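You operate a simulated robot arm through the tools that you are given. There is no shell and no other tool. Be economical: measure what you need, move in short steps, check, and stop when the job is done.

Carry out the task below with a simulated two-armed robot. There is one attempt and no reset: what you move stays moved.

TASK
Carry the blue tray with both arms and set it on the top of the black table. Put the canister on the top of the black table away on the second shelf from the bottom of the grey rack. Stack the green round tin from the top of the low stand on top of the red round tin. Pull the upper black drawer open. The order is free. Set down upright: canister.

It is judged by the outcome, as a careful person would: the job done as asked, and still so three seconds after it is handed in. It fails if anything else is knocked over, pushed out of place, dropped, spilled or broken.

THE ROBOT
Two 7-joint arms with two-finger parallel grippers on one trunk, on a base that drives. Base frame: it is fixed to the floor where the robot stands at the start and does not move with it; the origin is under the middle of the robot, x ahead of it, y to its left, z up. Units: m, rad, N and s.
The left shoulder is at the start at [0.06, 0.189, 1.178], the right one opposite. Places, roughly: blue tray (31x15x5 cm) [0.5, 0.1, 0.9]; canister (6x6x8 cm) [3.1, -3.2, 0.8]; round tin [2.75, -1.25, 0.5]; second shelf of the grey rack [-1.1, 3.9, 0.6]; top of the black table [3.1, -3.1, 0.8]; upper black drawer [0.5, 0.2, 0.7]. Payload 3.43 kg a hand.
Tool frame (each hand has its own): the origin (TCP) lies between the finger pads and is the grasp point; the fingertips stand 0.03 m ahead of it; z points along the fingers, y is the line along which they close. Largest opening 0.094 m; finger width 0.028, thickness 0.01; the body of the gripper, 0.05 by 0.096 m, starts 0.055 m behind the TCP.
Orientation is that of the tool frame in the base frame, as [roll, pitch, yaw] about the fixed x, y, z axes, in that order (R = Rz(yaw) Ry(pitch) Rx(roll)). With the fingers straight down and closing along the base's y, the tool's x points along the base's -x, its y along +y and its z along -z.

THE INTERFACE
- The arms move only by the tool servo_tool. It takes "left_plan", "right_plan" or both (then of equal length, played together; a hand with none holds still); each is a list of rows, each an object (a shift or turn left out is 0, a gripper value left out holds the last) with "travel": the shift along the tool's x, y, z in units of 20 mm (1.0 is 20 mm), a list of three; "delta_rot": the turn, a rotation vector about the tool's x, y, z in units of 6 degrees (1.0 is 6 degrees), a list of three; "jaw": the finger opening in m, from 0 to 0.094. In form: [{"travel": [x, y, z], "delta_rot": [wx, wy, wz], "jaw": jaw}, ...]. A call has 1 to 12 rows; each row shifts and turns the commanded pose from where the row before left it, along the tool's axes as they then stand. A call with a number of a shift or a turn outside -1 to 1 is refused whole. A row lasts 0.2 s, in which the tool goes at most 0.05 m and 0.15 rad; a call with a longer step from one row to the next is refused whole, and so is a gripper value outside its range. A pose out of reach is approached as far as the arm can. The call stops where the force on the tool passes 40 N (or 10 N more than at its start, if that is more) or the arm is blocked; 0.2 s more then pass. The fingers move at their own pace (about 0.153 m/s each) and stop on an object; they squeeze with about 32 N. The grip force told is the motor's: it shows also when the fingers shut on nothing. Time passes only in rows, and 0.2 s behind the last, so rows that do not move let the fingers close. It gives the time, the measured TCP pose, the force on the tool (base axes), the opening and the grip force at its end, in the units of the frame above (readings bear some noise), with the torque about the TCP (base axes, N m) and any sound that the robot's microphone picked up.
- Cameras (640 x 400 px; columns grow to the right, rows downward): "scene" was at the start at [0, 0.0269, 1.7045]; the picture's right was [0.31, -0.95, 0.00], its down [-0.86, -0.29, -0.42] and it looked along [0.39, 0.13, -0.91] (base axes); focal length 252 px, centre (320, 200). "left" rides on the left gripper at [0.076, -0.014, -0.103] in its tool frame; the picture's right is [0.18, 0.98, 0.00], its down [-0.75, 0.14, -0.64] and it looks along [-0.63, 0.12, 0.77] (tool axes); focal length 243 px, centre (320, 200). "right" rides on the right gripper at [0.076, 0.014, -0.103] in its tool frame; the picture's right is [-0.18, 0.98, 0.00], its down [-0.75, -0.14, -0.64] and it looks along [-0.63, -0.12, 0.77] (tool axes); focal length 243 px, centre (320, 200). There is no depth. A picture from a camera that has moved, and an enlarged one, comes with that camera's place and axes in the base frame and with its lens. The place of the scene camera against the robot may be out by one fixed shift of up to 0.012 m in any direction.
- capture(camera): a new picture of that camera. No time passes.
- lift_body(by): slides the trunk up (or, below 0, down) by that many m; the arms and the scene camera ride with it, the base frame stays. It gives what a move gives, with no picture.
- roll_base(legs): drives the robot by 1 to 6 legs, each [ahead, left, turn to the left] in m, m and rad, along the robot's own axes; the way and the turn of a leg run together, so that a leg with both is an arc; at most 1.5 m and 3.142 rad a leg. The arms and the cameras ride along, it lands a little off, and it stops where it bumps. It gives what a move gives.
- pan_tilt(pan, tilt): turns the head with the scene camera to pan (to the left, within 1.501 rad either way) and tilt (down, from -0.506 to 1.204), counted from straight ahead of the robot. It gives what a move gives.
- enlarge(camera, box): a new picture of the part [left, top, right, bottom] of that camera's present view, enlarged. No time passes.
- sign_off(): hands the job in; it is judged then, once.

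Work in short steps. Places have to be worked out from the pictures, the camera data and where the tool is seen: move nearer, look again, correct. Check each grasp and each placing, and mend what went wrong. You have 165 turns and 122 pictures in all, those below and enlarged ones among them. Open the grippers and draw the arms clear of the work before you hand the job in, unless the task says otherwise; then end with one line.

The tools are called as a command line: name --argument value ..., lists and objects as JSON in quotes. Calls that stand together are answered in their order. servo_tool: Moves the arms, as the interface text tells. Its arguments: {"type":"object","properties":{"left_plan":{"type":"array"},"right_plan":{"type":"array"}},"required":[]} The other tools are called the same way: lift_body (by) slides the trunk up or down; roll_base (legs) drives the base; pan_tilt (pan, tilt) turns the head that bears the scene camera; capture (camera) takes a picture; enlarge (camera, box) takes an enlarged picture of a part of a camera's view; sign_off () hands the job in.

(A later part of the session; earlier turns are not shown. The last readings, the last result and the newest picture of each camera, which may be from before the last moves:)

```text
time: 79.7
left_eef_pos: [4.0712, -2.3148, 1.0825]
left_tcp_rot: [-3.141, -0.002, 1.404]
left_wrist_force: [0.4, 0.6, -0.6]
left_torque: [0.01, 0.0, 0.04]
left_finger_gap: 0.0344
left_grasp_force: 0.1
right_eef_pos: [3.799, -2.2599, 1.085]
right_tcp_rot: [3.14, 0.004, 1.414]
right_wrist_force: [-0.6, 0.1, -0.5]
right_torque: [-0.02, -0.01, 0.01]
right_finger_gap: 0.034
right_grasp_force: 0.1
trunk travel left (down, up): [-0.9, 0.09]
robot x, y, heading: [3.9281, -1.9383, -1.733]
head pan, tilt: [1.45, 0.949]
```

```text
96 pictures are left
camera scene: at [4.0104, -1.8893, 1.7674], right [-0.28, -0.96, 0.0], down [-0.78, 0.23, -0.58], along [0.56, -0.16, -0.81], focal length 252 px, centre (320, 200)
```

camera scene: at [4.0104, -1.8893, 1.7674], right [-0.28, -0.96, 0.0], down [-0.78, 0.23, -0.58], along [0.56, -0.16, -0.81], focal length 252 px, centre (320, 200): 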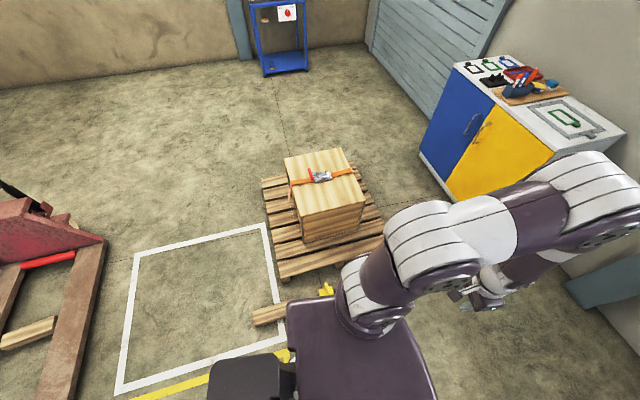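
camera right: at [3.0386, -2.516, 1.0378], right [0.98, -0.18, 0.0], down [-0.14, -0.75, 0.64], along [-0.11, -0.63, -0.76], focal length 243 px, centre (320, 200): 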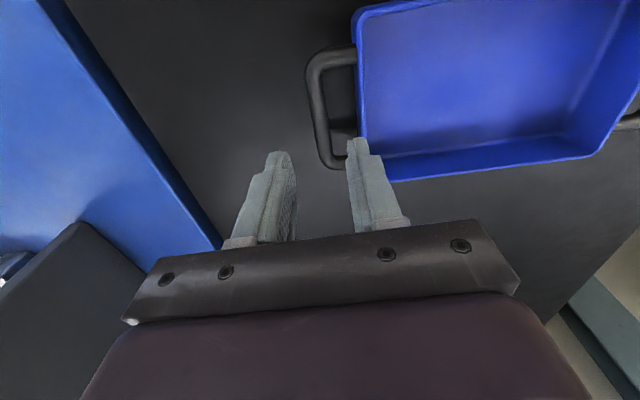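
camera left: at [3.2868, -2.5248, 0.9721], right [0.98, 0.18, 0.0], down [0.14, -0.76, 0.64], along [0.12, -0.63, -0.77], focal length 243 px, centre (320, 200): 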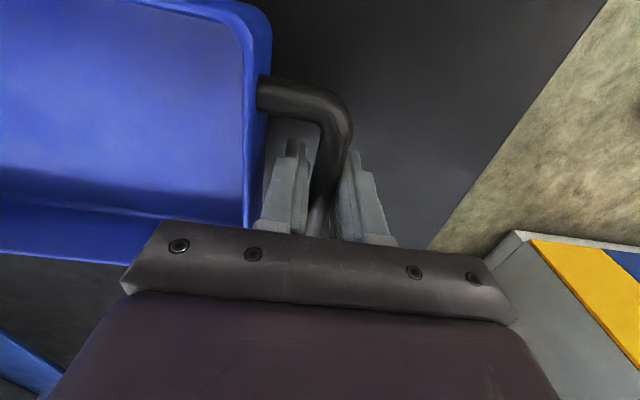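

The chock is partly hidden by my shoulder. I'll move away to the right and turn to see it fully.

roll_base --legs '[[-0.1, -0.4, 0], [0, 0, 1.3]]'

pan_tilt --pan 0.1 --tilt 0.8

capture --camera "scene"

```text
time: 85.5
left_eef_pos: [3.9553, -1.7361, 1.0818]
left_tcp_rot: [-3.141, -0.002, 2.701]
left_wrist_force: [0.0, -0.3, 0.3]
left_torque: [-0.01, -0.02, 0.0]
left_finger_gap: 0.0339
left_grasp_force: 0.0
right_eef_pos: [3.8284, -1.9853, 1.084]
right_tcp_rot: [3.14, 0.004, 2.708]
right_wrist_force: [0.7, -0.2, 0.0]
right_torque: [0.01, 0.01, -0.01]
right_finger_gap: 0.0344
right_grasp_force: 0.0
trunk travel left (down, up): [-0.9, 0.09]
robot x, y, heading: [3.5548, -1.7716, -0.437]
head pan, tilt: [1.45, 0.949]
```

```text
time: 87.0
left_eef_pos: [3.9559, -1.7359, 1.0822]
left_tcp_rot: [3.141, -0.002, 2.7]
left_wrist_force: [0.0, -0.2, 0.6]
left_torque: [0.01, -0.02, 0.03]
left_finger_gap: 0.0339
left_grasp_force: 0.0
right_eef_pos: [3.8292, -1.9864, 1.0843]
right_tcp_rot: [3.141, 0.004, 2.709]
right_wrist_force: [0.6, 0.3, -0.3]
right_torque: [0.05, -0.03, 0.0]
right_finger_gap: 0.034
right_grasp_force: 0.1
trunk travel left (down, up): [-0.9, 0.09]
robot x, y, heading: [3.5498, -1.7711, -0.436]
head pan, tilt: [0.099, 0.799]
```

```text
95 pictures are left
camera scene: at [3.5778, -1.7661, 1.7789], right [-0.33, -0.94, 0.0], down [-0.68, 0.24, -0.7], along [0.66, -0.23, -0.72], focal length 252 px, centre (320, 200)
```

scene: 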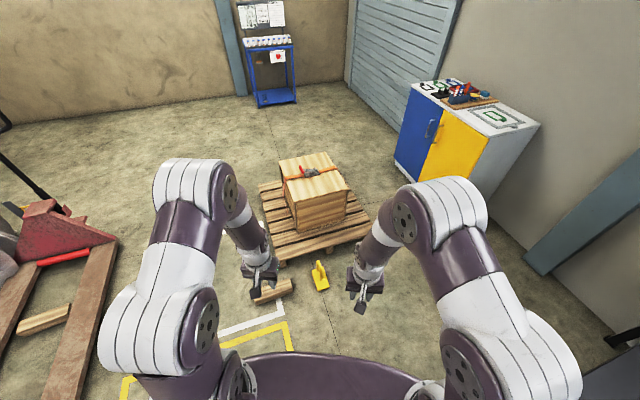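

The chock still lies at ~(4.35,-2.06) against the pallet, as before. Now turn to face -x and strafe down the table's left side, keeping x≈3.85.

roll_base --legs '[[0, 0, -2.705], [-0.3, 0, 0], [0, 1.3, 0]]'

pan_tilt --pan 0.0 --tilt 0.9

capture --camera "scene"

```text
time: 101.6
left_eef_pos: [3.3906, -3.2719, 1.082]
left_tcp_rot: [-3.141, -0.001, -0.088]
left_wrist_force: [0.3, 0.4, -0.3]
left_torque: [0.02, 0.01, 0.02]
left_finger_gap: 0.034
left_grasp_force: 0.1
right_eef_pos: [3.423, -2.9933, 1.0859]
right_tcp_rot: [3.141, 0.003, -0.078]
right_wrist_force: [-0.1, -0.5, -0.6]
right_torque: [-0.02, 0.02, 0.0]
right_finger_gap: 0.0338
right_grasp_force: 0.2
trunk travel left (down, up): [-0.9, 0.09]
robot x, y, heading: [3.7589, -3.0959, 3.055]
head pan, tilt: [0.099, 0.799]
```

```text
time: 102.3
left_eef_pos: [3.3917, -3.2724, 1.0826]
left_tcp_rot: [3.141, -0.002, -0.088]
left_wrist_force: [-0.3, 0.1, 0.5]
left_torque: [0.0, -0.05, 0.04]
left_finger_gap: 0.0343
left_grasp_force: 0.1
right_eef_pos: [3.4237, -2.9935, 1.0836]
right_tcp_rot: [3.14, 0.003, -0.078]
right_wrist_force: [-0.5, 0.2, 0.4]
right_torque: [-0.02, 0.0, 0.02]
right_finger_gap: 0.0339
right_grasp_force: 0.1
trunk travel left (down, up): [-0.9, 0.09]
robot x, y, heading: [3.7522, -3.0968, 3.063]
head pan, tilt: [0.0, 0.901]
```

```text
94 pictures are left
camera scene: at [3.7435, -3.0883, 1.771], right [0.08, 1.0, 0.0], down [0.78, -0.06, -0.62], along [-0.62, 0.05, -0.78], focal length 252 px, centre (320, 200)
```

scene: 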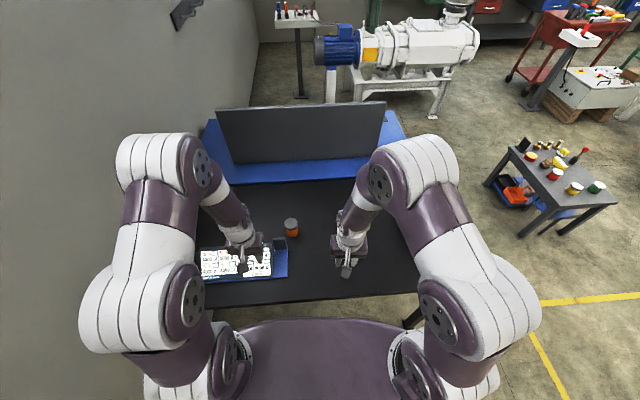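

The canister at (3.149,-3.167) has a dark block of the document stand just in front-left of it. I'll shift right and turn left so that the left hand approaches from the clear side.

roll_base --legs '[[0.06, -0.355, 0], [0, 0, 0.53]]'

pan_tilt --pan 0.1 --tilt 0.9

capture --camera "scene"

capture --camera "left"

```text
time: 106.1
left_eef_pos: [3.4959, -3.0741, 1.082]
left_tcp_rot: [-3.141, -0.001, 0.434]
left_wrist_force: [-0.7, 0.0, 0.3]
left_torque: [0.02, 0.0, -0.01]
left_finger_gap: 0.0339
left_grasp_force: 0.1
right_eef_pos: [3.3848, -2.8175, 1.0844]
right_tcp_rot: [3.139, 0.004, 0.444]
right_wrist_force: [-0.7, -0.9, 0.6]
right_torque: [0.01, 0.02, -0.02]
right_finger_gap: 0.0341
right_grasp_force: 0.1
trunk travel left (down, up): [-0.9, 0.09]
robot x, y, heading: [3.725, -2.7397, -2.702]
head pan, tilt: [0.0, 0.901]
```

```text
time: 106.7
left_eef_pos: [3.4967, -3.0749, 1.082]
left_tcp_rot: [3.14, -0.002, 0.436]
left_wrist_force: [0.5, -0.5, -0.9]
left_torque: [0.03, 0.03, 0.01]
left_finger_gap: 0.0339
left_grasp_force: 0.0
right_eef_pos: [3.3853, -2.8179, 1.084]
right_tcp_rot: [3.14, 0.004, 0.443]
right_wrist_force: [-0.7, 0.1, 1.0]
right_torque: [0.0, -0.01, 0.02]
right_finger_gap: 0.034
right_grasp_force: 0.2
trunk travel left (down, up): [-0.9, 0.09]
robot x, y, heading: [3.7249, -2.7439, -2.705]
head pan, tilt: [0.099, 0.901]
```

```text
93 pictures are left
camera scene: at [3.7178, -2.7476, 1.771], right [-0.51, 0.86, 0.0], down [0.67, 0.4, -0.62], along [-0.53, -0.32, -0.78], focal length 252 px, centre (320, 200)
```

scene: 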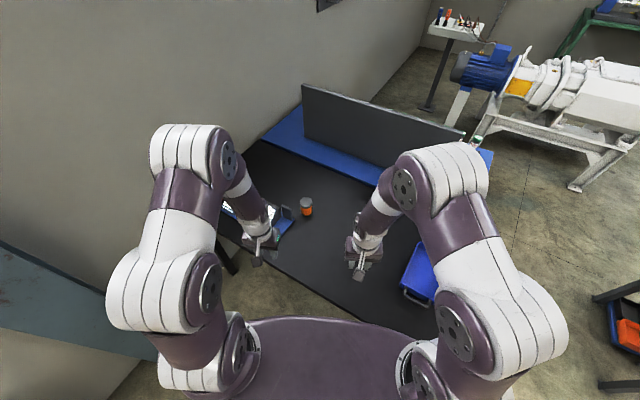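

```text
92 pictures are left
camera left: at [3.5586, -3.0295, 1.1849], right [0.58, -0.81, 0.0], down [-0.62, -0.45, 0.64], along [-0.52, -0.37, -0.77], focal length 243 px, centre (320, 200)
```

left: 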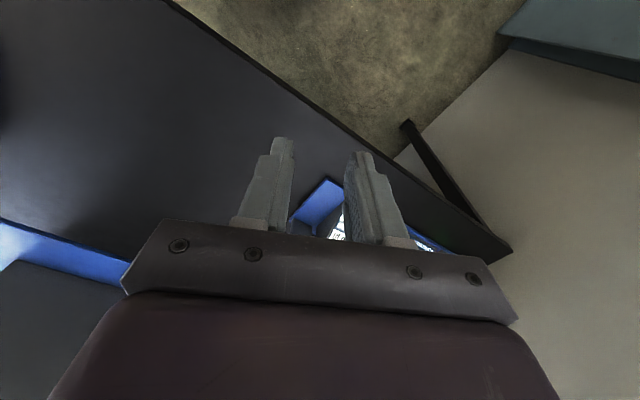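

Canister re-confirmed at (3.150,-3.167). I tilt the left hand 45° forward, then move it to a standoff above/behind the canister.

servo_tool --left_plan '[{"delta_rot": [0, -0.94, 0], "jaw": 0.088}, {"delta_rot": [0, -0.94, 0]}, {"delta_rot": [0, -0.94, 0]}, {"delta_rot": [0, -0.94, 0]}, {"delta_rot": [0, -0.94, 0]}, {"delta_rot": [0, -0.94, 0]}, {"delta_rot": [0, -0.94, 0]}, {"delta_rot": [0, -0.94, 0]}]'

servo_tool --left_plan '[{"travel": [-0.784, -0.27, 0.784]}, {"travel": [-0.784, -0.27, 0.784]}, {"travel": [-0.784, -0.27, 0.784]}, {"travel": [-0.784, -0.27, 0.784]}, {"travel": [-0.784, -0.27, 0.784]}, {"travel": [-0.784, -0.27, 0.784]}, {"travel": [-0.784, -0.27, 0.784]}, {"travel": [-0.784, -0.27, 0.784]}, {"travel": [-0.784, -0.27, 0.784]}, {"travel": [-0.784, -0.27, 0.784]}, {"travel": [-0.784, -0.27, 0.784]}, {"travel": [-0.784, -0.27, 0.784]}]'

capture --camera "left"

```text
time: 108.5
left_eef_pos: [3.4972, -3.0791, 1.0824]
left_tcp_rot: [-3.138, 0.786, 0.436]
left_wrist_force: [-0.3, -0.5, 0.1]
left_torque: [-0.02, 0.03, 0.03]
left_finger_gap: 0.0879
left_grasp_force: 0.0
left hand out of reach, approached as far as the arm can: row 4
right_eef_pos: [3.3843, -2.8184, 1.0844]
right_tcp_rot: [3.141, 0.005, 0.445]
right_wrist_force: [-0.3, 0.5, 0.2]
right_torque: [-0.05, -0.02, -0.04]
right_finger_gap: 0.0341
right_grasp_force: 0.1
trunk travel left (down, up): [-0.9, 0.09]
robot x, y, heading: [3.723, -2.7438, -2.697]
head pan, tilt: [0.099, 0.901]
```

```text
time: 111.1
left_eef_pos: [3.226, -3.133, 1.0821]
left_tcp_rot: [-3.141, 0.783, 0.435]
left_wrist_force: [-0.1, 0.3, 0.2]
left_torque: [0.02, 0.0, -0.01]
left_finger_gap: 0.0881
left_grasp_force: 0.0
right_eef_pos: [3.3851, -2.8182, 1.0837]
right_tcp_rot: [3.14, 0.0, 0.444]
right_wrist_force: [-0.5, 0.0, -0.6]
right_torque: [-0.01, -0.03, 0.01]
right_finger_gap: 0.0342
right_grasp_force: 0.2
trunk travel left (down, up): [-0.9, 0.09]
robot x, y, heading: [3.7259, -2.7428, -2.698]
head pan, tilt: [0.099, 0.901]
```

```text
91 pictures are left
camera left: at [3.3343, -3.0656, 1.1015], right [0.53, -0.84, -0.13], down [-0.01, -0.16, 0.99], along [-0.85, -0.52, -0.1], focal length 243 px, centre (320, 200)
```

left: 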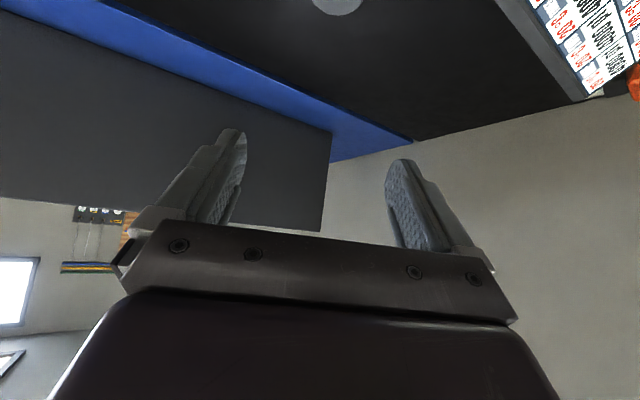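

Reached the standoff. Lower the trunk 0.15 and look again.

lift_body --by -0.15

capture --camera "left"

enlarge --camera "scene" --box '[210, 120, 400, 280]'

```text
time: 112.9
left_eef_pos: [3.2262, -3.1325, 0.933]
left_tcp_rot: [-3.139, 0.785, 0.437]
left_wrist_force: [-0.1, -0.4, -0.3]
left_torque: [0.01, 0.0, -0.01]
left_finger_gap: 0.0882
left_grasp_force: 0.1
right_eef_pos: [3.385, -2.8174, 0.9335]
right_tcp_rot: [3.139, 0.003, 0.443]
right_wrist_force: [-0.3, -0.3, -0.5]
right_torque: [0.02, 0.02, -0.03]
right_finger_gap: 0.0342
right_grasp_force: 0.0
trunk travel left (down, up): [-0.75, 0.24]
robot x, y, heading: [3.7285, -2.7428, -2.7]
head pan, tilt: [0.099, 0.901]
```

```text
90 pictures are left
camera left: at [3.3353, -3.0653, 0.9519], right [0.53, -0.84, -0.13], down [-0.01, -0.16, 0.99], along [-0.85, -0.52, -0.1], focal length 243 px, centre (320, 200)
```

left: 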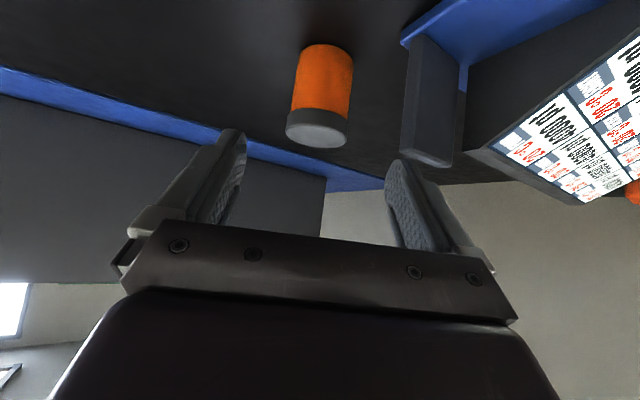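

```text
2.50 times, centred on (305, 200) of scene
camera zoom: at [3.7178, -2.7474, 1.6211], right [-0.51, 0.86, 0.0], down [0.67, 0.4, -0.62], along [-0.53, -0.32, -0.78], focal length 629 px, centre (358, 200)
```

zoom: 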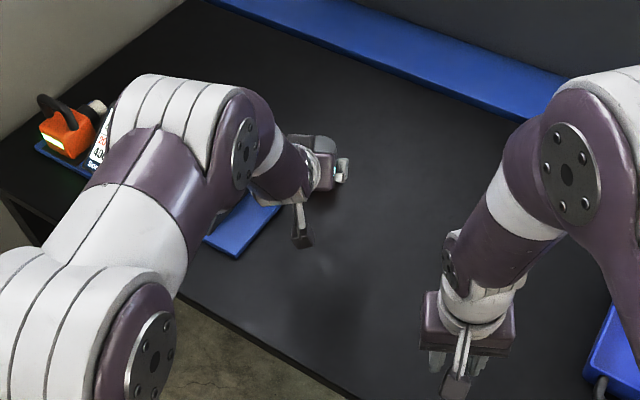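

Canister seen at ~(3.153,-3.164); the stand's block (top ≈0.91) is a tight neighbour on the left. I yaw the tool 25° left so the hand comes in from the free side.

servo_tool --left_plan '[{"travel": [0, -0.5, -0.2], "delta_rot": [-0.737, 0, -0.737], "jaw": 0.084}, {"travel": [0, -0.5, -0.2], "delta_rot": [-0.737, 0, -0.737]}, {"delta_rot": [-0.737, 0, -0.737]}, {"delta_rot": [-0.737, 0, -0.737]}, {}]'

capture --camera "left"

```text
time: 114.1
left_eef_pos: [3.2221, -3.1111, 0.9385]
left_tcp_rot: [3.141, 0.785, 0.873]
left_wrist_force: [0.1, -0.4, 0.9]
left_torque: [0.01, -0.01, 0.01]
left_finger_gap: 0.0841
left_grasp_force: 0.0
right_eef_pos: [3.3862, -2.8184, 0.9346]
right_tcp_rot: [3.14, 0.002, 0.444]
right_wrist_force: [0.6, 0.1, -0.2]
right_torque: [-0.01, -0.05, 0.04]
right_finger_gap: 0.0342
right_grasp_force: 0.1
trunk travel left (down, up): [-0.75, 0.24]
robot x, y, heading: [3.7228, -2.7404, -2.706]
head pan, tilt: [0.099, 0.901]
```

```text
88 pictures are left
camera left: at [3.2925, -3.0058, 0.9569], right [0.84, -0.53, -0.13], down [0.06, -0.15, 0.99], along [-0.55, -0.83, -0.1], focal length 243 px, centre (320, 200)
```

left: 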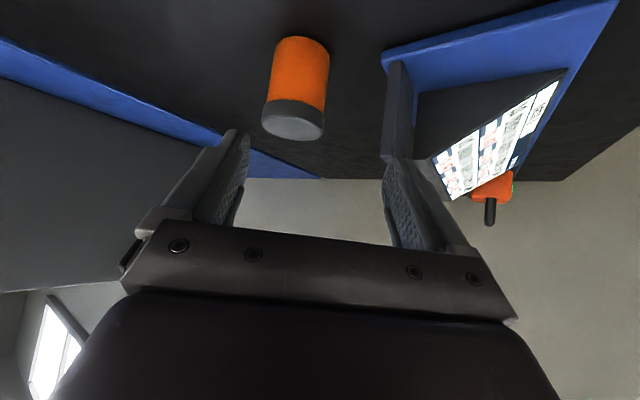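

Align laterally (-22 mm) and advance 10 cm of the 12.7 cm along the tool axis.

servo_tool --left_plan '[{"travel": [0.13, -0.55, 0]}, {"travel": [0.14, -0.55, 0]}, {"travel": [0, 0, 0.8]}, {"travel": [0, 0, 0.8]}, {"travel": [0, 0, 0.8]}, {"travel": [0, 0, 0.8]}, {"travel": [0, 0, 0.8]}, {}]'

capture --camera "left"

```text
time: 115.9
left_eef_pos: [3.1729, -3.1372, 0.8796]
left_tcp_rot: [-3.139, 0.785, 0.871]
left_wrist_force: [0.7, 0.1, -0.3]
left_torque: [-0.01, 0.0, -0.03]
left_finger_gap: 0.0837
left_grasp_force: 0.0
right_eef_pos: [3.3839, -2.8173, 0.9353]
right_tcp_rot: [3.14, 0.002, 0.443]
right_wrist_force: [0.5, -0.3, 0.5]
right_torque: [0.0, 0.03, -0.02]
right_finger_gap: 0.034
right_grasp_force: 0.0
trunk travel left (down, up): [-0.75, 0.24]
robot x, y, heading: [3.7282, -2.7456, -2.698]
head pan, tilt: [0.099, 0.901]
```

```text
87 pictures are left
camera left: at [3.243, -3.0316, 0.8979], right [0.84, -0.53, -0.13], down [0.06, -0.15, 0.99], along [-0.55, -0.83, -0.1], focal length 243 px, centre (320, 200)
```

left: 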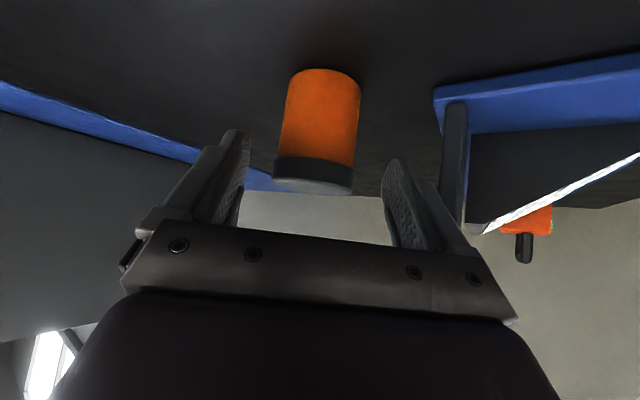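

Fingers straddle it centrally. Advance the last 5 cm and close.

servo_tool --left_plan '[{"travel": [0, 0, 0.8]}, {"travel": [0, 0, 0.8]}, {"travel": [0, 0, 0.8]}, {}, {"jaw": 0.0}, {}, {}, {}]'

capture --camera "left"

```text
time: 117.7
left_eef_pos: [3.15, -3.1628, 0.8436]
left_tcp_rot: [-3.139, 0.787, 0.873]
left_wrist_force: [1.1, 0.1, -0.6]
left_torque: [-0.01, -0.01, -0.02]
left_finger_gap: 0.0584
left_grasp_force: 32.2
right_eef_pos: [3.3852, -2.8169, 0.9329]
right_tcp_rot: [3.139, 0.005, 0.442]
right_wrist_force: [0.2, -0.6, -1.0]
right_torque: [-0.03, 0.02, -0.01]
right_finger_gap: 0.0341
right_grasp_force: 0.1
trunk travel left (down, up): [-0.75, 0.24]
robot x, y, heading: [3.7259, -2.742, -2.702]
head pan, tilt: [0.099, 0.901]
```

```text
86 pictures are left
camera left: at [3.2204, -3.0575, 0.8628], right [0.84, -0.53, -0.13], down [0.06, -0.15, 0.99], along [-0.55, -0.83, -0.1], focal length 243 px, centre (320, 200)
```

left: 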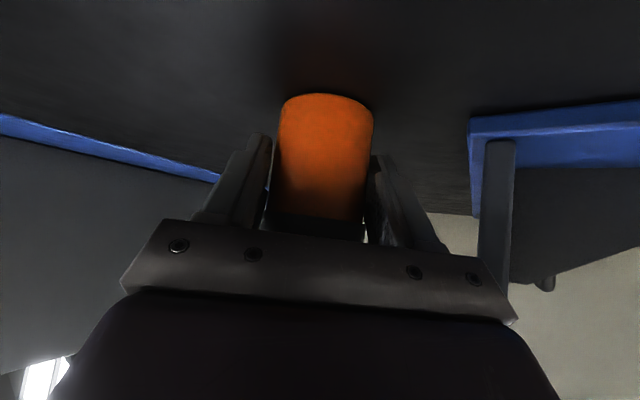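

Gripped (58 mm, 32 N); canister bottom is ~0.044 below the TCP. Lift straight up with the trunk and verify.

lift_body --by 0.23

capture --camera "left"

```text
time: 120.1
left_eef_pos: [3.1507, -3.1638, 1.0737]
left_tcp_rot: [-3.139, 0.785, 0.873]
left_wrist_force: [0.5, 0.0, -0.5]
left_torque: [-0.01, 0.02, 0.02]
left_finger_gap: 0.0582
left_grasp_force: 31.9
right_eef_pos: [3.3837, -2.8183, 1.164]
right_tcp_rot: [3.14, 0.005, 0.443]
right_wrist_force: [0.3, 0.0, -0.1]
right_torque: [-0.02, 0.01, -0.01]
right_finger_gap: 0.0341
right_grasp_force: 0.0
trunk travel left (down, up): [-0.98, 0.01]
robot x, y, heading: [3.723, -2.7383, -2.702]
head pan, tilt: [0.099, 0.901]
```

```text
85 pictures are left
camera left: at [3.2203, -3.0576, 1.0926], right [0.84, -0.53, -0.13], down [0.06, -0.15, 0.99], along [-0.55, -0.83, -0.1], focal length 243 px, centre (320, 200)
```

left: 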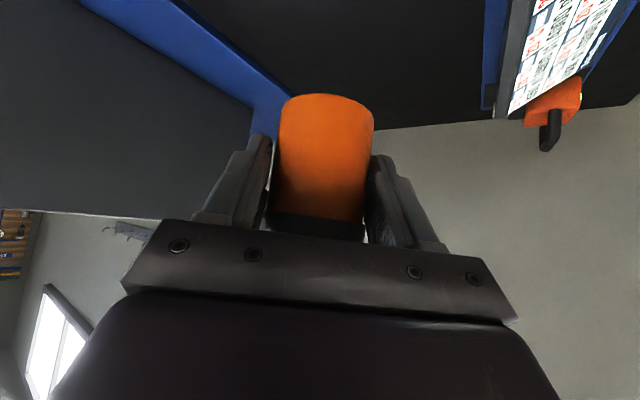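

Canister held upright. Pull the left hand back toward the body, then turn to face -x and strafe right to beside the low stand.

servo_tool --left_plan '[{"travel": [0.75, 0.49, -0.75]}, {"travel": [0.75, 0.49, -0.75]}, {"travel": [0.75, 0.49, -0.75]}, {"travel": [0.75, 0.49, -0.75]}, {"travel": [0.75, 0.49, -0.75]}, {"travel": [0.75, 0.49, -0.75]}, {"travel": [0.75, 0.49, -0.75]}, {"travel": [0.75, 0.49, -0.75]}, {"travel": [0.75, 0.49, -0.75]}, {"travel": [0.75, 0.49, -0.75]}, {"travel": [0.75, 0.49, -0.75]}, {"travel": [0.75, 0.49, -0.75]}]'

roll_base --legs '[[0, 0, -0.44], [0, -1.48, 0]]'

pan_tilt --pan 0.0 --tilt 0.8

capture --camera "scene"

```text
time: 122.7
left_eef_pos: [3.4036, -3.0441, 1.0746]
left_tcp_rot: [-3.139, 0.787, 0.872]
left_wrist_force: [-0.2, -0.8, -0.9]
left_torque: [0.02, -0.01, 0.0]
left_finger_gap: 0.0575
left_grasp_force: 31.7
right_eef_pos: [3.384, -2.8167, 1.1647]
right_tcp_rot: [3.139, 0.004, 0.444]
right_wrist_force: [0.1, 0.2, -0.8]
right_torque: [0.02, -0.02, 0.01]
right_finger_gap: 0.0343
right_grasp_force: 0.0
trunk travel left (down, up): [-0.98, 0.01]
robot x, y, heading: [3.7219, -2.7444, -2.703]
head pan, tilt: [0.099, 0.901]
```

```text
time: 131.4
left_eef_pos: [3.3098, -1.3909, 1.0734]
left_tcp_rot: [-3.139, 0.785, 0.437]
left_wrist_force: [-0.2, 0.0, -0.7]
left_torque: [0.02, 0.01, -0.02]
left_finger_gap: 0.0566
left_grasp_force: 31.6
right_eef_pos: [3.3907, -1.1767, 1.1635]
right_tcp_rot: [3.141, 0.003, 0.006]
right_wrist_force: [0.1, -0.2, 0.0]
right_torque: [0.0, 0.02, 0.0]
right_finger_gap: 0.0342
right_grasp_force: 0.0
trunk travel left (down, up): [-0.98, 0.01]
robot x, y, heading: [3.728, -1.2532, -3.137]
head pan, tilt: [0.099, 0.901]
```

```text
time: 132.1
left_eef_pos: [3.31, -1.3905, 1.0743]
left_tcp_rot: [-3.138, 0.787, 0.437]
left_wrist_force: [0.1, -0.5, -1.6]
left_torque: [-0.04, 0.01, -0.01]
left_finger_gap: 0.0571
left_grasp_force: 32.3
right_eef_pos: [3.3891, -1.1763, 1.1641]
right_tcp_rot: [-3.141, 0.002, 0.007]
right_wrist_force: [0.1, 0.4, -0.2]
right_torque: [0.01, 0.01, 0.01]
right_finger_gap: 0.034
right_grasp_force: 0.0
trunk travel left (down, up): [-0.98, 0.01]
robot x, y, heading: [3.7318, -1.253, -3.139]
head pan, tilt: [0.0, 0.799]
```

```text
84 pictures are left
camera scene: at [3.7116, -1.2448, 1.8589], right [0.0, 1.0, 0.0], down [0.72, 0.0, -0.7], along [-0.7, 0.0, -0.72], focal length 252 px, centre (320, 200)
```

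scene: 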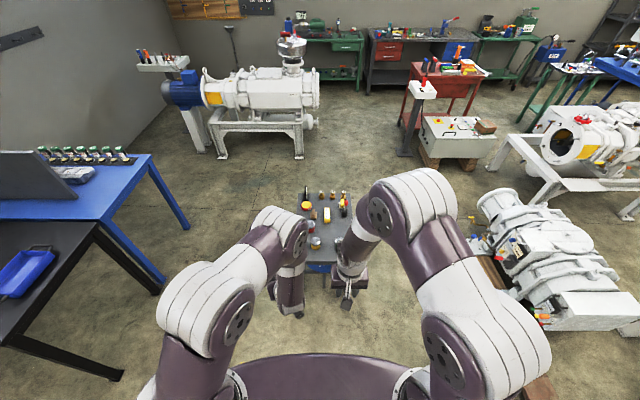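

In front of the low stand. Enlarging it to identify the tins.

enlarge --camera "scene" --box '[270, 170, 370, 270]'

capture --camera "right"

capture --camera "left"

```text
4.00 times, centred on (320, 220) of scene
camera zoom: at [3.7116, -1.2448, 1.8589], right [0.0, 1.0, 0.0], down [0.72, 0.0, -0.7], along [-0.7, 0.0, -0.72], focal length 1007 px, centre (320, 120)
```

zoom: 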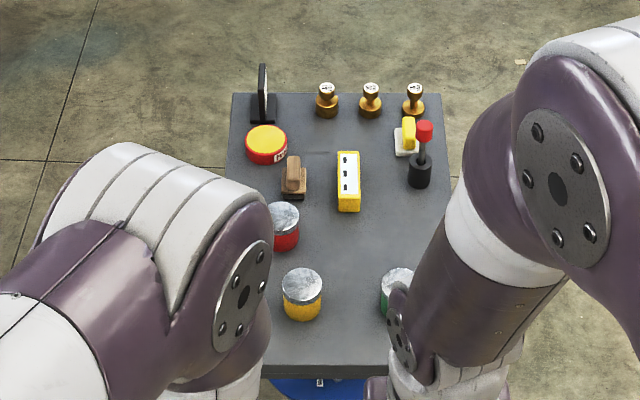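

```text
82 pictures are left
camera right: at [3.4665, -1.1911, 1.2662], right [-0.18, -0.98, 0.0], down [-0.75, 0.14, 0.64], along [-0.63, 0.11, -0.77], focal length 243 px, centre (320, 200)
```

right: 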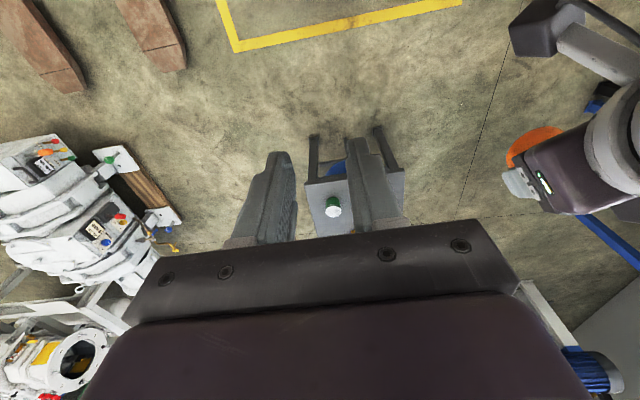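

```text
81 pictures are left
camera left: at [3.4184, -1.3237, 1.0933], right [0.53, -0.84, -0.13], down [-0.01, -0.16, 0.99], along [-0.85, -0.52, -0.1], focal length 243 px, centre (320, 200)
```

left: 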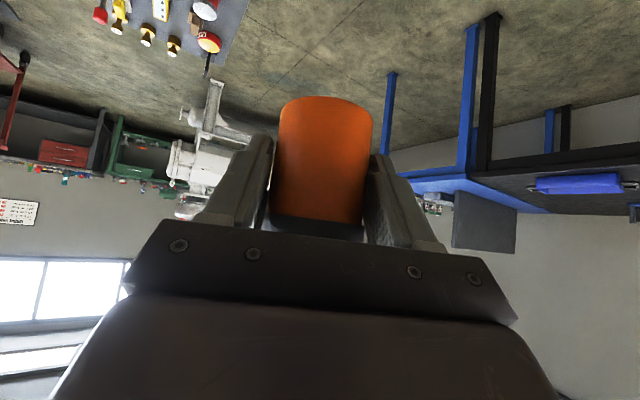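

Green tin (silver lid) is near (2.79..2.86,-1.13), the red tin near (2.67,-1.30), yellow tin between. I'll raise the canister hand up and outward and lower the right arm, to work at low height with the right hand.

servo_tool --left_plan '[{"travel": [-0.7, 0.6, -0.7]}, {"travel": [-0.7, 0.6, -0.7]}, {"travel": [-0.7, 0.6, -0.7]}, {"travel": [-0.7, 0.6, -0.7]}, {"travel": [-0.7, 0.6, -0.7]}, {"travel": [-0.7, 0.6, -0.7]}, {"travel": [-0.7, 0.6, -0.7]}, {"travel": [-0.7, 0.6, -0.7]}, {"travel": [-0.7, 0.6, -0.7]}, {"travel": [-0.7, 0.6, -0.7]}]' --right_plan '[{"travel": [0, 0, 1], "jaw": 0.09}, {"travel": [0, 0, 1]}, {"travel": [0, 0, 1]}, {"travel": [0, 0, 1]}, {"travel": [0, 0, 1]}, {"travel": [0, 0, 1]}, {"travel": [0, 0, 1]}, {"travel": [0, 0, 1]}, {}, {}]'

roll_base --legs '[[0.3, 0, 0]]'

lift_body --by -0.25

capture --camera "scene"

capture --camera "right"

```text
time: 134.3
left_eef_pos: [3.3617, -1.5009, 1.2722]
left_tcp_rot: [-3.14, 0.785, 0.435]
left_wrist_force: [0.3, -1.2, -1.4]
left_torque: [-0.01, -0.01, 0.01]
left_finger_gap: 0.057
left_grasp_force: 32.0
right_eef_pos: [3.3884, -1.1776, 1.0021]
right_tcp_rot: [3.138, 0.004, 0.006]
right_wrist_force: [0.4, 0.3, -0.5]
right_torque: [0.0, 0.04, -0.03]
right_finger_gap: 0.0899
right_grasp_force: 0.2
trunk travel left (down, up): [-0.98, 0.01]
robot x, y, heading: [3.7284, -1.2509, -3.142]
head pan, tilt: [0.0, 0.799]
```

```text
time: 136.3
left_eef_pos: [3.0684, -1.5009, 1.2725]
left_tcp_rot: [-3.139, 0.788, 0.437]
left_wrist_force: [0.8, 0.5, -1.1]
left_torque: [0.0, -0.01, -0.02]
left_finger_gap: 0.0569
left_grasp_force: 31.7
right_eef_pos: [3.0966, -1.1767, 1.002]
right_tcp_rot: [3.138, 0.005, 0.006]
right_wrist_force: [0.3, -0.2, -0.3]
right_torque: [0.01, 0.02, -0.05]
right_finger_gap: 0.09
right_grasp_force: 0.1
trunk travel left (down, up): [-0.98, 0.01]
robot x, y, heading: [3.4369, -1.2537, -3.14]
head pan, tilt: [0.0, 0.799]
```

```text
time: 138.9
left_eef_pos: [3.0659, -1.5013, 1.0214]
left_tcp_rot: [-3.138, 0.787, 0.435]
left_wrist_force: [0.4, 0.7, -2.3]
left_torque: [0.04, -0.03, -0.02]
left_finger_gap: 0.0565
left_grasp_force: 31.7
right_eef_pos: [3.0955, -1.1778, 0.7531]
right_tcp_rot: [3.141, 0.003, 0.007]
right_wrist_force: [-0.7, -0.5, 0.3]
right_torque: [-0.03, 0.0, 0.0]
right_finger_gap: 0.0902
right_grasp_force: 0.0
trunk travel left (down, up): [-0.73, 0.26]
robot x, y, heading: [3.4344, -1.2539, -3.141]
head pan, tilt: [0.0, 0.799]
```

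```text
80 pictures are left
camera scene: at [3.4177, -1.2456, 1.609], right [0.0, 1.0, 0.0], down [0.72, 0.0, -0.7], along [-0.7, 0.0, -0.72], focal length 252 px, centre (320, 200)
```

scene: 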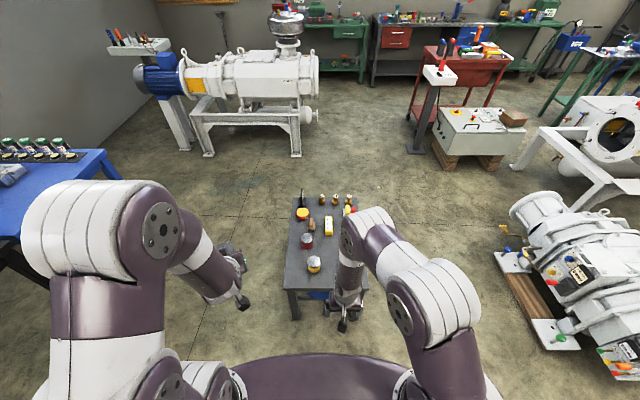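

```text
79 pictures are left
camera right: at [3.1716, -1.1914, 0.8536], right [-0.18, -0.98, 0.0], down [-0.75, 0.14, 0.64], along [-0.63, 0.11, -0.77], focal length 243 px, centre (320, 200)
```

right: 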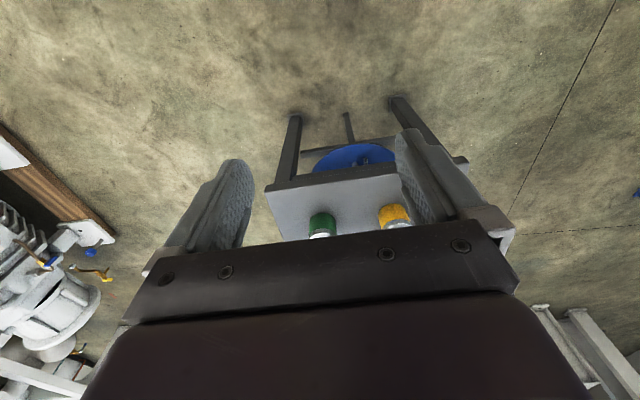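

Estimates of lid height differ (0.45–0.56), so I need a closer view. Drive 0.15 ahead and extend the right hand 0.1 over the stand, still high.

roll_base --legs '[[0.14, 0, 0]]'

servo_tool --right_plan '[{"travel": [-1, 0.4, 0]}, {"travel": [-1, 0.4, 0]}, {"travel": [-1, 0.4, 0]}, {"travel": [-1, 0.4, 0]}, {"travel": [-1, 0.4, 0]}, {}]'

capture --camera "right"

enlarge --camera "scene" --box '[260, 170, 400, 340]'

```text
time: 140.2
left_eef_pos: [2.9299, -1.5009, 1.0226]
left_tcp_rot: [-3.14, 0.786, 0.433]
left_wrist_force: [0.2, 0.3, -0.9]
left_torque: [0.02, -0.04, -0.02]
left_finger_gap: 0.057
left_grasp_force: 32.1
right_eef_pos: [2.958, -1.1769, 0.7517]
right_tcp_rot: [3.14, 0.004, 0.007]
right_wrist_force: [0.1, -0.6, -0.7]
right_torque: [-0.03, -0.01, -0.04]
right_finger_gap: 0.0898
right_grasp_force: 0.0
trunk travel left (down, up): [-0.73, 0.26]
robot x, y, heading: [3.297, -1.2535, -3.142]
head pan, tilt: [0.0, 0.799]
```

```text
time: 141.6
left_eef_pos: [2.9297, -1.501, 1.0225]
left_tcp_rot: [-3.14, 0.786, 0.434]
left_wrist_force: [0.4, -0.1, -2.2]
left_torque: [-0.01, -0.01, 0.0]
left_finger_gap: 0.0566
left_grasp_force: 32.3
right_eef_pos: [2.8581, -1.2169, 0.7522]
right_tcp_rot: [3.139, 0.002, 0.006]
right_wrist_force: [0.0, 0.8, 0.0]
right_torque: [-0.01, 0.02, 0.01]
right_finger_gap: 0.0897
right_grasp_force: 0.0
trunk travel left (down, up): [-0.73, 0.26]
robot x, y, heading: [3.2981, -1.2537, -3.142]
head pan, tilt: [0.0, 0.799]
```

```text
78 pictures are left
camera right: at [2.9352, -1.2317, 0.8537], right [-0.18, -0.98, 0.0], down [-0.75, 0.14, 0.64], along [-0.63, 0.11, -0.76], focal length 243 px, centre (320, 200)
```

right: 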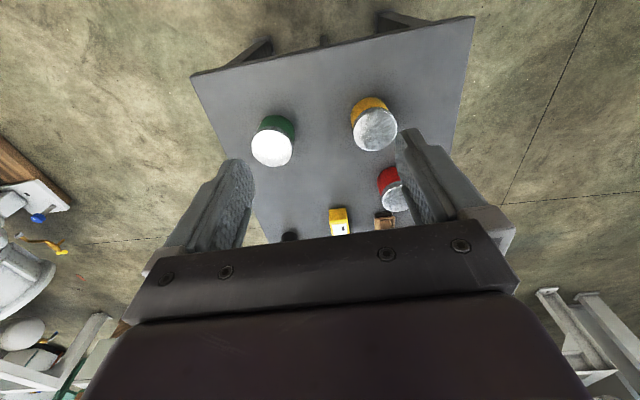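

```text
2.35 times, centred on (330, 255) of scene
camera zoom: at [3.2813, -1.2458, 1.6089], right [0.0, 1.0, 0.0], down [0.72, 0.0, -0.7], along [-0.7, 0.0, -0.72], focal length 592 px, centre (296, 71)
```

zoom: 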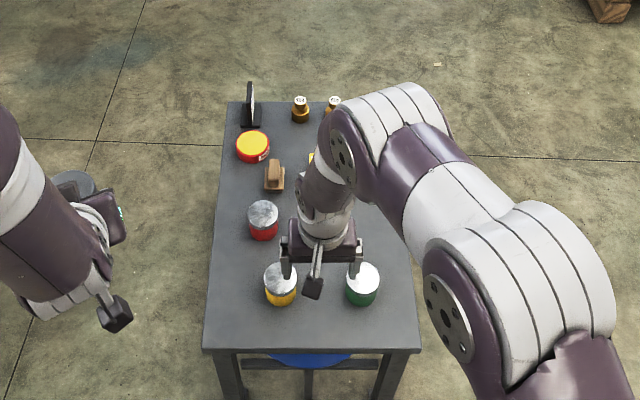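

Two-camera fix: green tin lid centre (2.740,-1.109,0.45), red (2.585,-1.323,0.45), yellow (2.741,-1.286); stand top ≈0.39. To keep reach for the red tin I'll tilt the hand 30° forward; drive 6 cm nearer first.

roll_base --legs '[[0.06, 0, 0]]'

servo_tool --right_plan '[{"travel": [0, -0.77, 0], "delta_rot": [0, -1, 0]}, {"travel": [0, -0.77, 0], "delta_rot": [0, -1, 0]}, {"travel": [0, -0.77, 0], "delta_rot": [0, -1, 0]}, {"travel": [0, -0.77, 0], "delta_rot": [0, -1, 0]}, {"travel": [0, -0.77, 0], "delta_rot": [0, -1, 0]}, {"travel": [0, -0.77, 0]}, {"travel": [0, -0.77, 0]}, {}]'

capture --camera "right"

```text
time: 142.6
left_eef_pos: [2.8693, -1.5017, 1.0232]
left_tcp_rot: [-3.141, 0.786, 0.434]
left_wrist_force: [-0.3, -0.3, -1.2]
left_torque: [-0.02, -0.02, 0.0]
left_finger_gap: 0.0565
left_grasp_force: 32.0
right_eef_pos: [2.7985, -1.2182, 0.7524]
right_tcp_rot: [3.139, 0.004, 0.005]
right_wrist_force: [0.1, 0.4, 0.2]
right_torque: [-0.01, -0.01, 0.0]
right_finger_gap: 0.0899
right_grasp_force: 0.0
trunk travel left (down, up): [-0.73, 0.26]
robot x, y, heading: [3.2407, -1.2546, -3.142]
head pan, tilt: [0.0, 0.799]
```

```text
time: 144.3
left_eef_pos: [2.8692, -1.5017, 1.0226]
left_tcp_rot: [-3.139, 0.785, 0.435]
left_wrist_force: [0.1, -0.7, -2.1]
left_torque: [0.01, 0.02, -0.01]
left_finger_gap: 0.0563
left_grasp_force: 31.9
right_eef_pos: [2.7981, -1.1187, 0.7534]
right_tcp_rot: [-3.098, 0.402, 0.007]
right_wrist_force: [0.3, 0.0, -0.5]
right_torque: [0.04, 0.02, -0.02]
right_finger_gap: 0.0901
right_grasp_force: 0.0
right hand out of reach, approached as far as the arm can: row 4, 5
trunk travel left (down, up): [-0.73, 0.26]
robot x, y, heading: [3.2393, -1.2561, -3.143]
head pan, tilt: [0.0, 0.799]
```

```text
76 pictures are left
camera right: at [2.9091, -1.1381, 0.8161], right [-0.18, -0.98, 0.03], down [-0.44, 0.11, 0.89], along [-0.88, 0.14, -0.45], focal length 243 px, centre (320, 200)
```

right: 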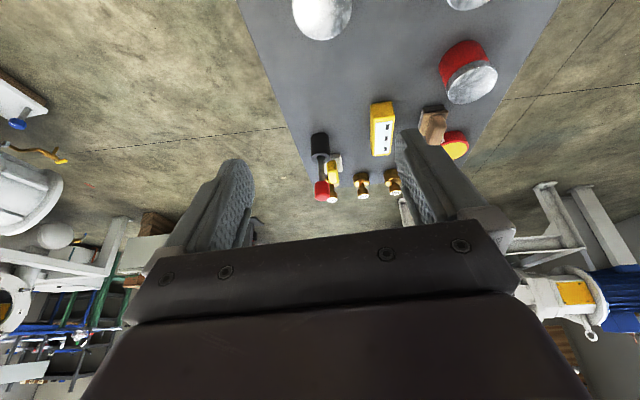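

Tilt reached ~23° so far at this close-in pose. Move forward 58 mm over the green tin, then lower the trunk 0.2.

servo_tool --right_plan '[{"travel": [-0.84, -0.16, 0.48]}, {"travel": [-0.84, -0.16, 0.48]}, {"travel": [-0.84, -0.16, 0.48]}, {}]'

lift_body --by -0.2

capture --camera "right"

enlarge --camera "scene" --box '[250, 190, 410, 400]'

```text
time: 145.3
left_eef_pos: [2.8706, -1.5008, 1.0225]
left_tcp_rot: [-3.142, 0.786, 0.434]
left_wrist_force: [1.2, -0.5, -1.0]
left_torque: [0.01, -0.01, 0.01]
left_finger_gap: 0.0563
left_grasp_force: 32.1
right_eef_pos: [2.7404, -1.1072, 0.7461]
right_tcp_rot: [-3.099, 0.403, 0.006]
right_wrist_force: [-0.5, 0.0, 0.0]
right_torque: [0.0, 0.02, 0.0]
right_finger_gap: 0.0899
right_grasp_force: 0.0
trunk travel left (down, up): [-0.73, 0.26]
robot x, y, heading: [3.2388, -1.2526, -3.138]
head pan, tilt: [0.0, 0.799]
```

```text
time: 147.5
left_eef_pos: [2.8703, -1.5012, 0.821]
left_tcp_rot: [-3.14, 0.784, 0.436]
left_wrist_force: [0.3, -0.9, -1.3]
left_torque: [0.02, -0.03, -0.01]
left_finger_gap: 0.0564
left_grasp_force: 32.6
right_eef_pos: [2.741, -1.1082, 0.5462]
right_tcp_rot: [-3.1, 0.4, 0.007]
right_wrist_force: [-0.2, -0.5, -0.5]
right_torque: [0.0, -0.01, 0.04]
right_finger_gap: 0.0902
right_grasp_force: 0.1
trunk travel left (down, up): [-0.53, 0.46]
robot x, y, heading: [3.2368, -1.2553, -3.141]
head pan, tilt: [0.0, 0.799]
```

```text
75 pictures are left
camera right: at [2.8517, -1.1265, 0.61], right [-0.18, -0.98, 0.03], down [-0.44, 0.11, 0.89], along [-0.88, 0.14, -0.45], focal length 243 px, centre (320, 200)
```

right: 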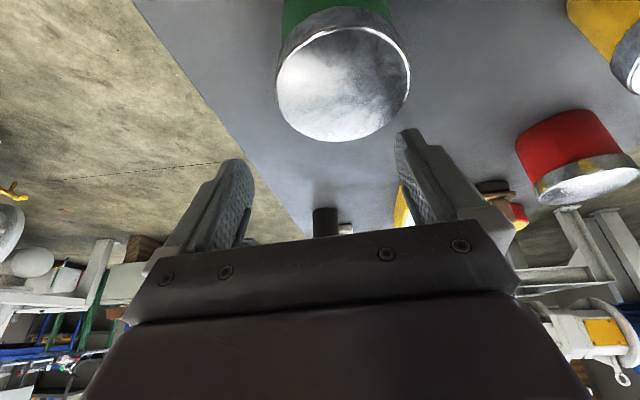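

```text
1.90 times, centred on (330, 295) of scene
camera zoom: at [3.2214, -1.2459, 1.409], right [0.0, 1.0, 0.0], down [0.72, 0.0, -0.7], along [-0.7, 0.0, -0.72], focal length 479 px, centre (301, 19)
```

zoom: 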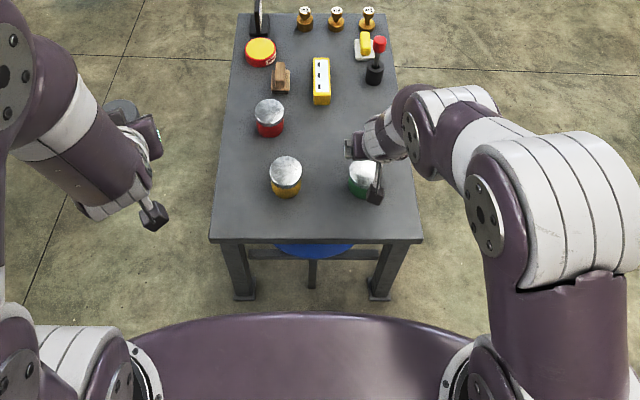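

Lid apparent size shows the lid is really at z≈0.50 (tin ~7 cm wide, stand top ≈0.43), which puts green at (2.764,-1.122). Correct back 23 mm and sideways 14 mm.

servo_tool --right_plan '[{"travel": [0.53, 0.35, -0.22]}, {"travel": [0.53, 0.35, -0.22]}, {}]'

capture --camera "right"

```text
time: 148.3
left_eef_pos: [2.8706, -1.5011, 0.8223]
left_tcp_rot: [-3.14, 0.786, 0.434]
left_wrist_force: [-0.1, 0.6, -0.4]
left_torque: [0.03, -0.02, 0.0]
left_finger_gap: 0.0563
left_grasp_force: 31.8
right_eef_pos: [2.7631, -1.1236, 0.5458]
right_tcp_rot: [-3.1, 0.403, 0.006]
right_wrist_force: [0.6, -0.1, 0.4]
right_torque: [0.02, -0.01, 0.04]
right_finger_gap: 0.0898
right_grasp_force: 0.0
trunk travel left (down, up): [-0.53, 0.46]
robot x, y, heading: [3.2419, -1.2548, -3.141]
head pan, tilt: [0.0, 0.799]
```

```text
73 pictures are left
camera right: at [2.8744, -1.1406, 0.6092], right [-0.18, -0.98, 0.03], down [-0.44, 0.11, 0.89], along [-0.88, 0.14, -0.45], focal length 243 px, centre (320, 200)
```

right: 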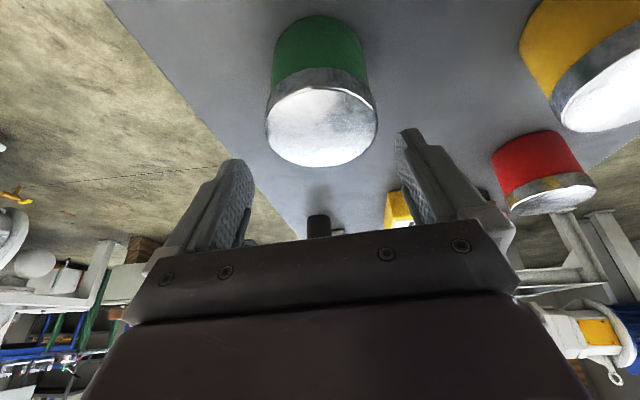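

Lid centre now at (2.762,-1.125,0.498), right under the TCP. Descend 68 mm and close.

servo_tool --right_plan '[{"travel": [0.33, 0, 0.78]}, {"travel": [0.33, 0, 0.78]}, {"travel": [0.33, 0, 0.78]}, {"travel": [0.33, 0, 0.78]}, {}]'

capture --camera "right"

```text
time: 149.3
left_eef_pos: [2.8717, -1.5015, 0.823]
left_tcp_rot: [3.142, 0.786, 0.435]
left_wrist_force: [0.4, -0.2, -0.6]
left_torque: [0.02, -0.02, 0.02]
left_finger_gap: 0.0563
left_grasp_force: 32.4
right_eef_pos: [2.7656, -1.123, 0.4847]
right_tcp_rot: [-3.105, 0.405, 0.006]
right_wrist_force: [16.7, 0.2, 24.8]
right_torque: [-1.22, -0.59, 0.62]
right_finger_gap: 0.0896
right_grasp_force: 0.0
trunk travel left (down, up): [-0.53, 0.46]
robot x, y, heading: [3.241, -1.253, -3.143]
head pan, tilt: [0.0, 0.799]
stopped in row 4 (right hand): the force on the tool passed its limit at 97 N (the readings are from after the stop); the commanded pose is now the measured one
```

```text
72 pictures are left
camera right: at [2.8764, -1.1405, 0.5476], right [-0.18, -0.98, 0.04], down [-0.44, 0.11, 0.89], along [-0.88, 0.14, -0.45], focal length 243 px, centre (320, 200)
```

right: 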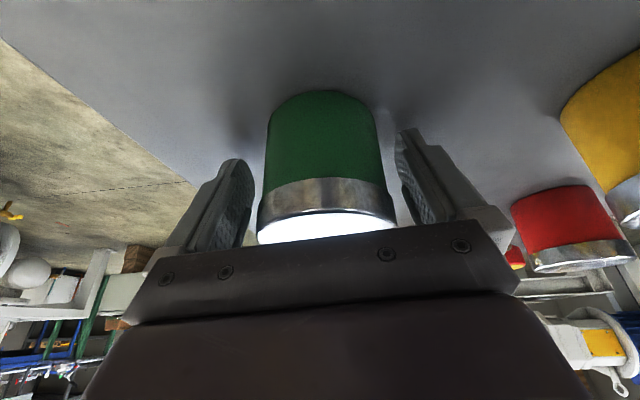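

Fingertips touched the stand top (so it is at ≈0.45); the tin is between the pads. Back up 4 mm and close.

servo_tool --right_plan '[{"travel": [-0.08, 0, -0.2]}, {"jaw": 0.0}, {}, {}, {}]'

capture --camera "right"

```text
time: 150.5
left_eef_pos: [2.8703, -1.5012, 0.8209]
left_tcp_rot: [3.141, 0.784, 0.433]
left_wrist_force: [0.0, -0.3, -1.3]
left_torque: [0.0, -0.02, 0.0]
left_finger_gap: 0.0561
left_grasp_force: 31.8
right_eef_pos: [2.7642, -1.1229, 0.4865]
right_tcp_rot: [-3.102, 0.403, 0.005]
right_wrist_force: [-0.5, -0.4, -0.3]
right_torque: [-0.02, 0.03, 0.0]
right_finger_gap: 0.0652
right_grasp_force: 32.2
trunk travel left (down, up): [-0.53, 0.46]
robot x, y, heading: [3.239, -1.2551, -3.138]
head pan, tilt: [0.0, 0.799]
```

```text
71 pictures are left
camera right: at [2.8746, -1.1405, 0.55], right [-0.18, -0.98, 0.04], down [-0.44, 0.11, 0.89], along [-0.88, 0.14, -0.45], focal length 243 px, centre (320, 200)
```

right: 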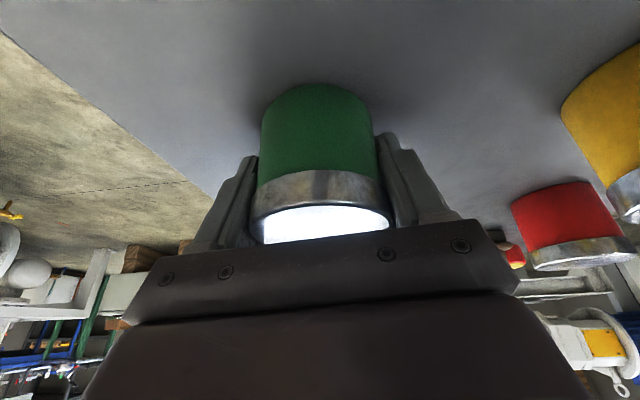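

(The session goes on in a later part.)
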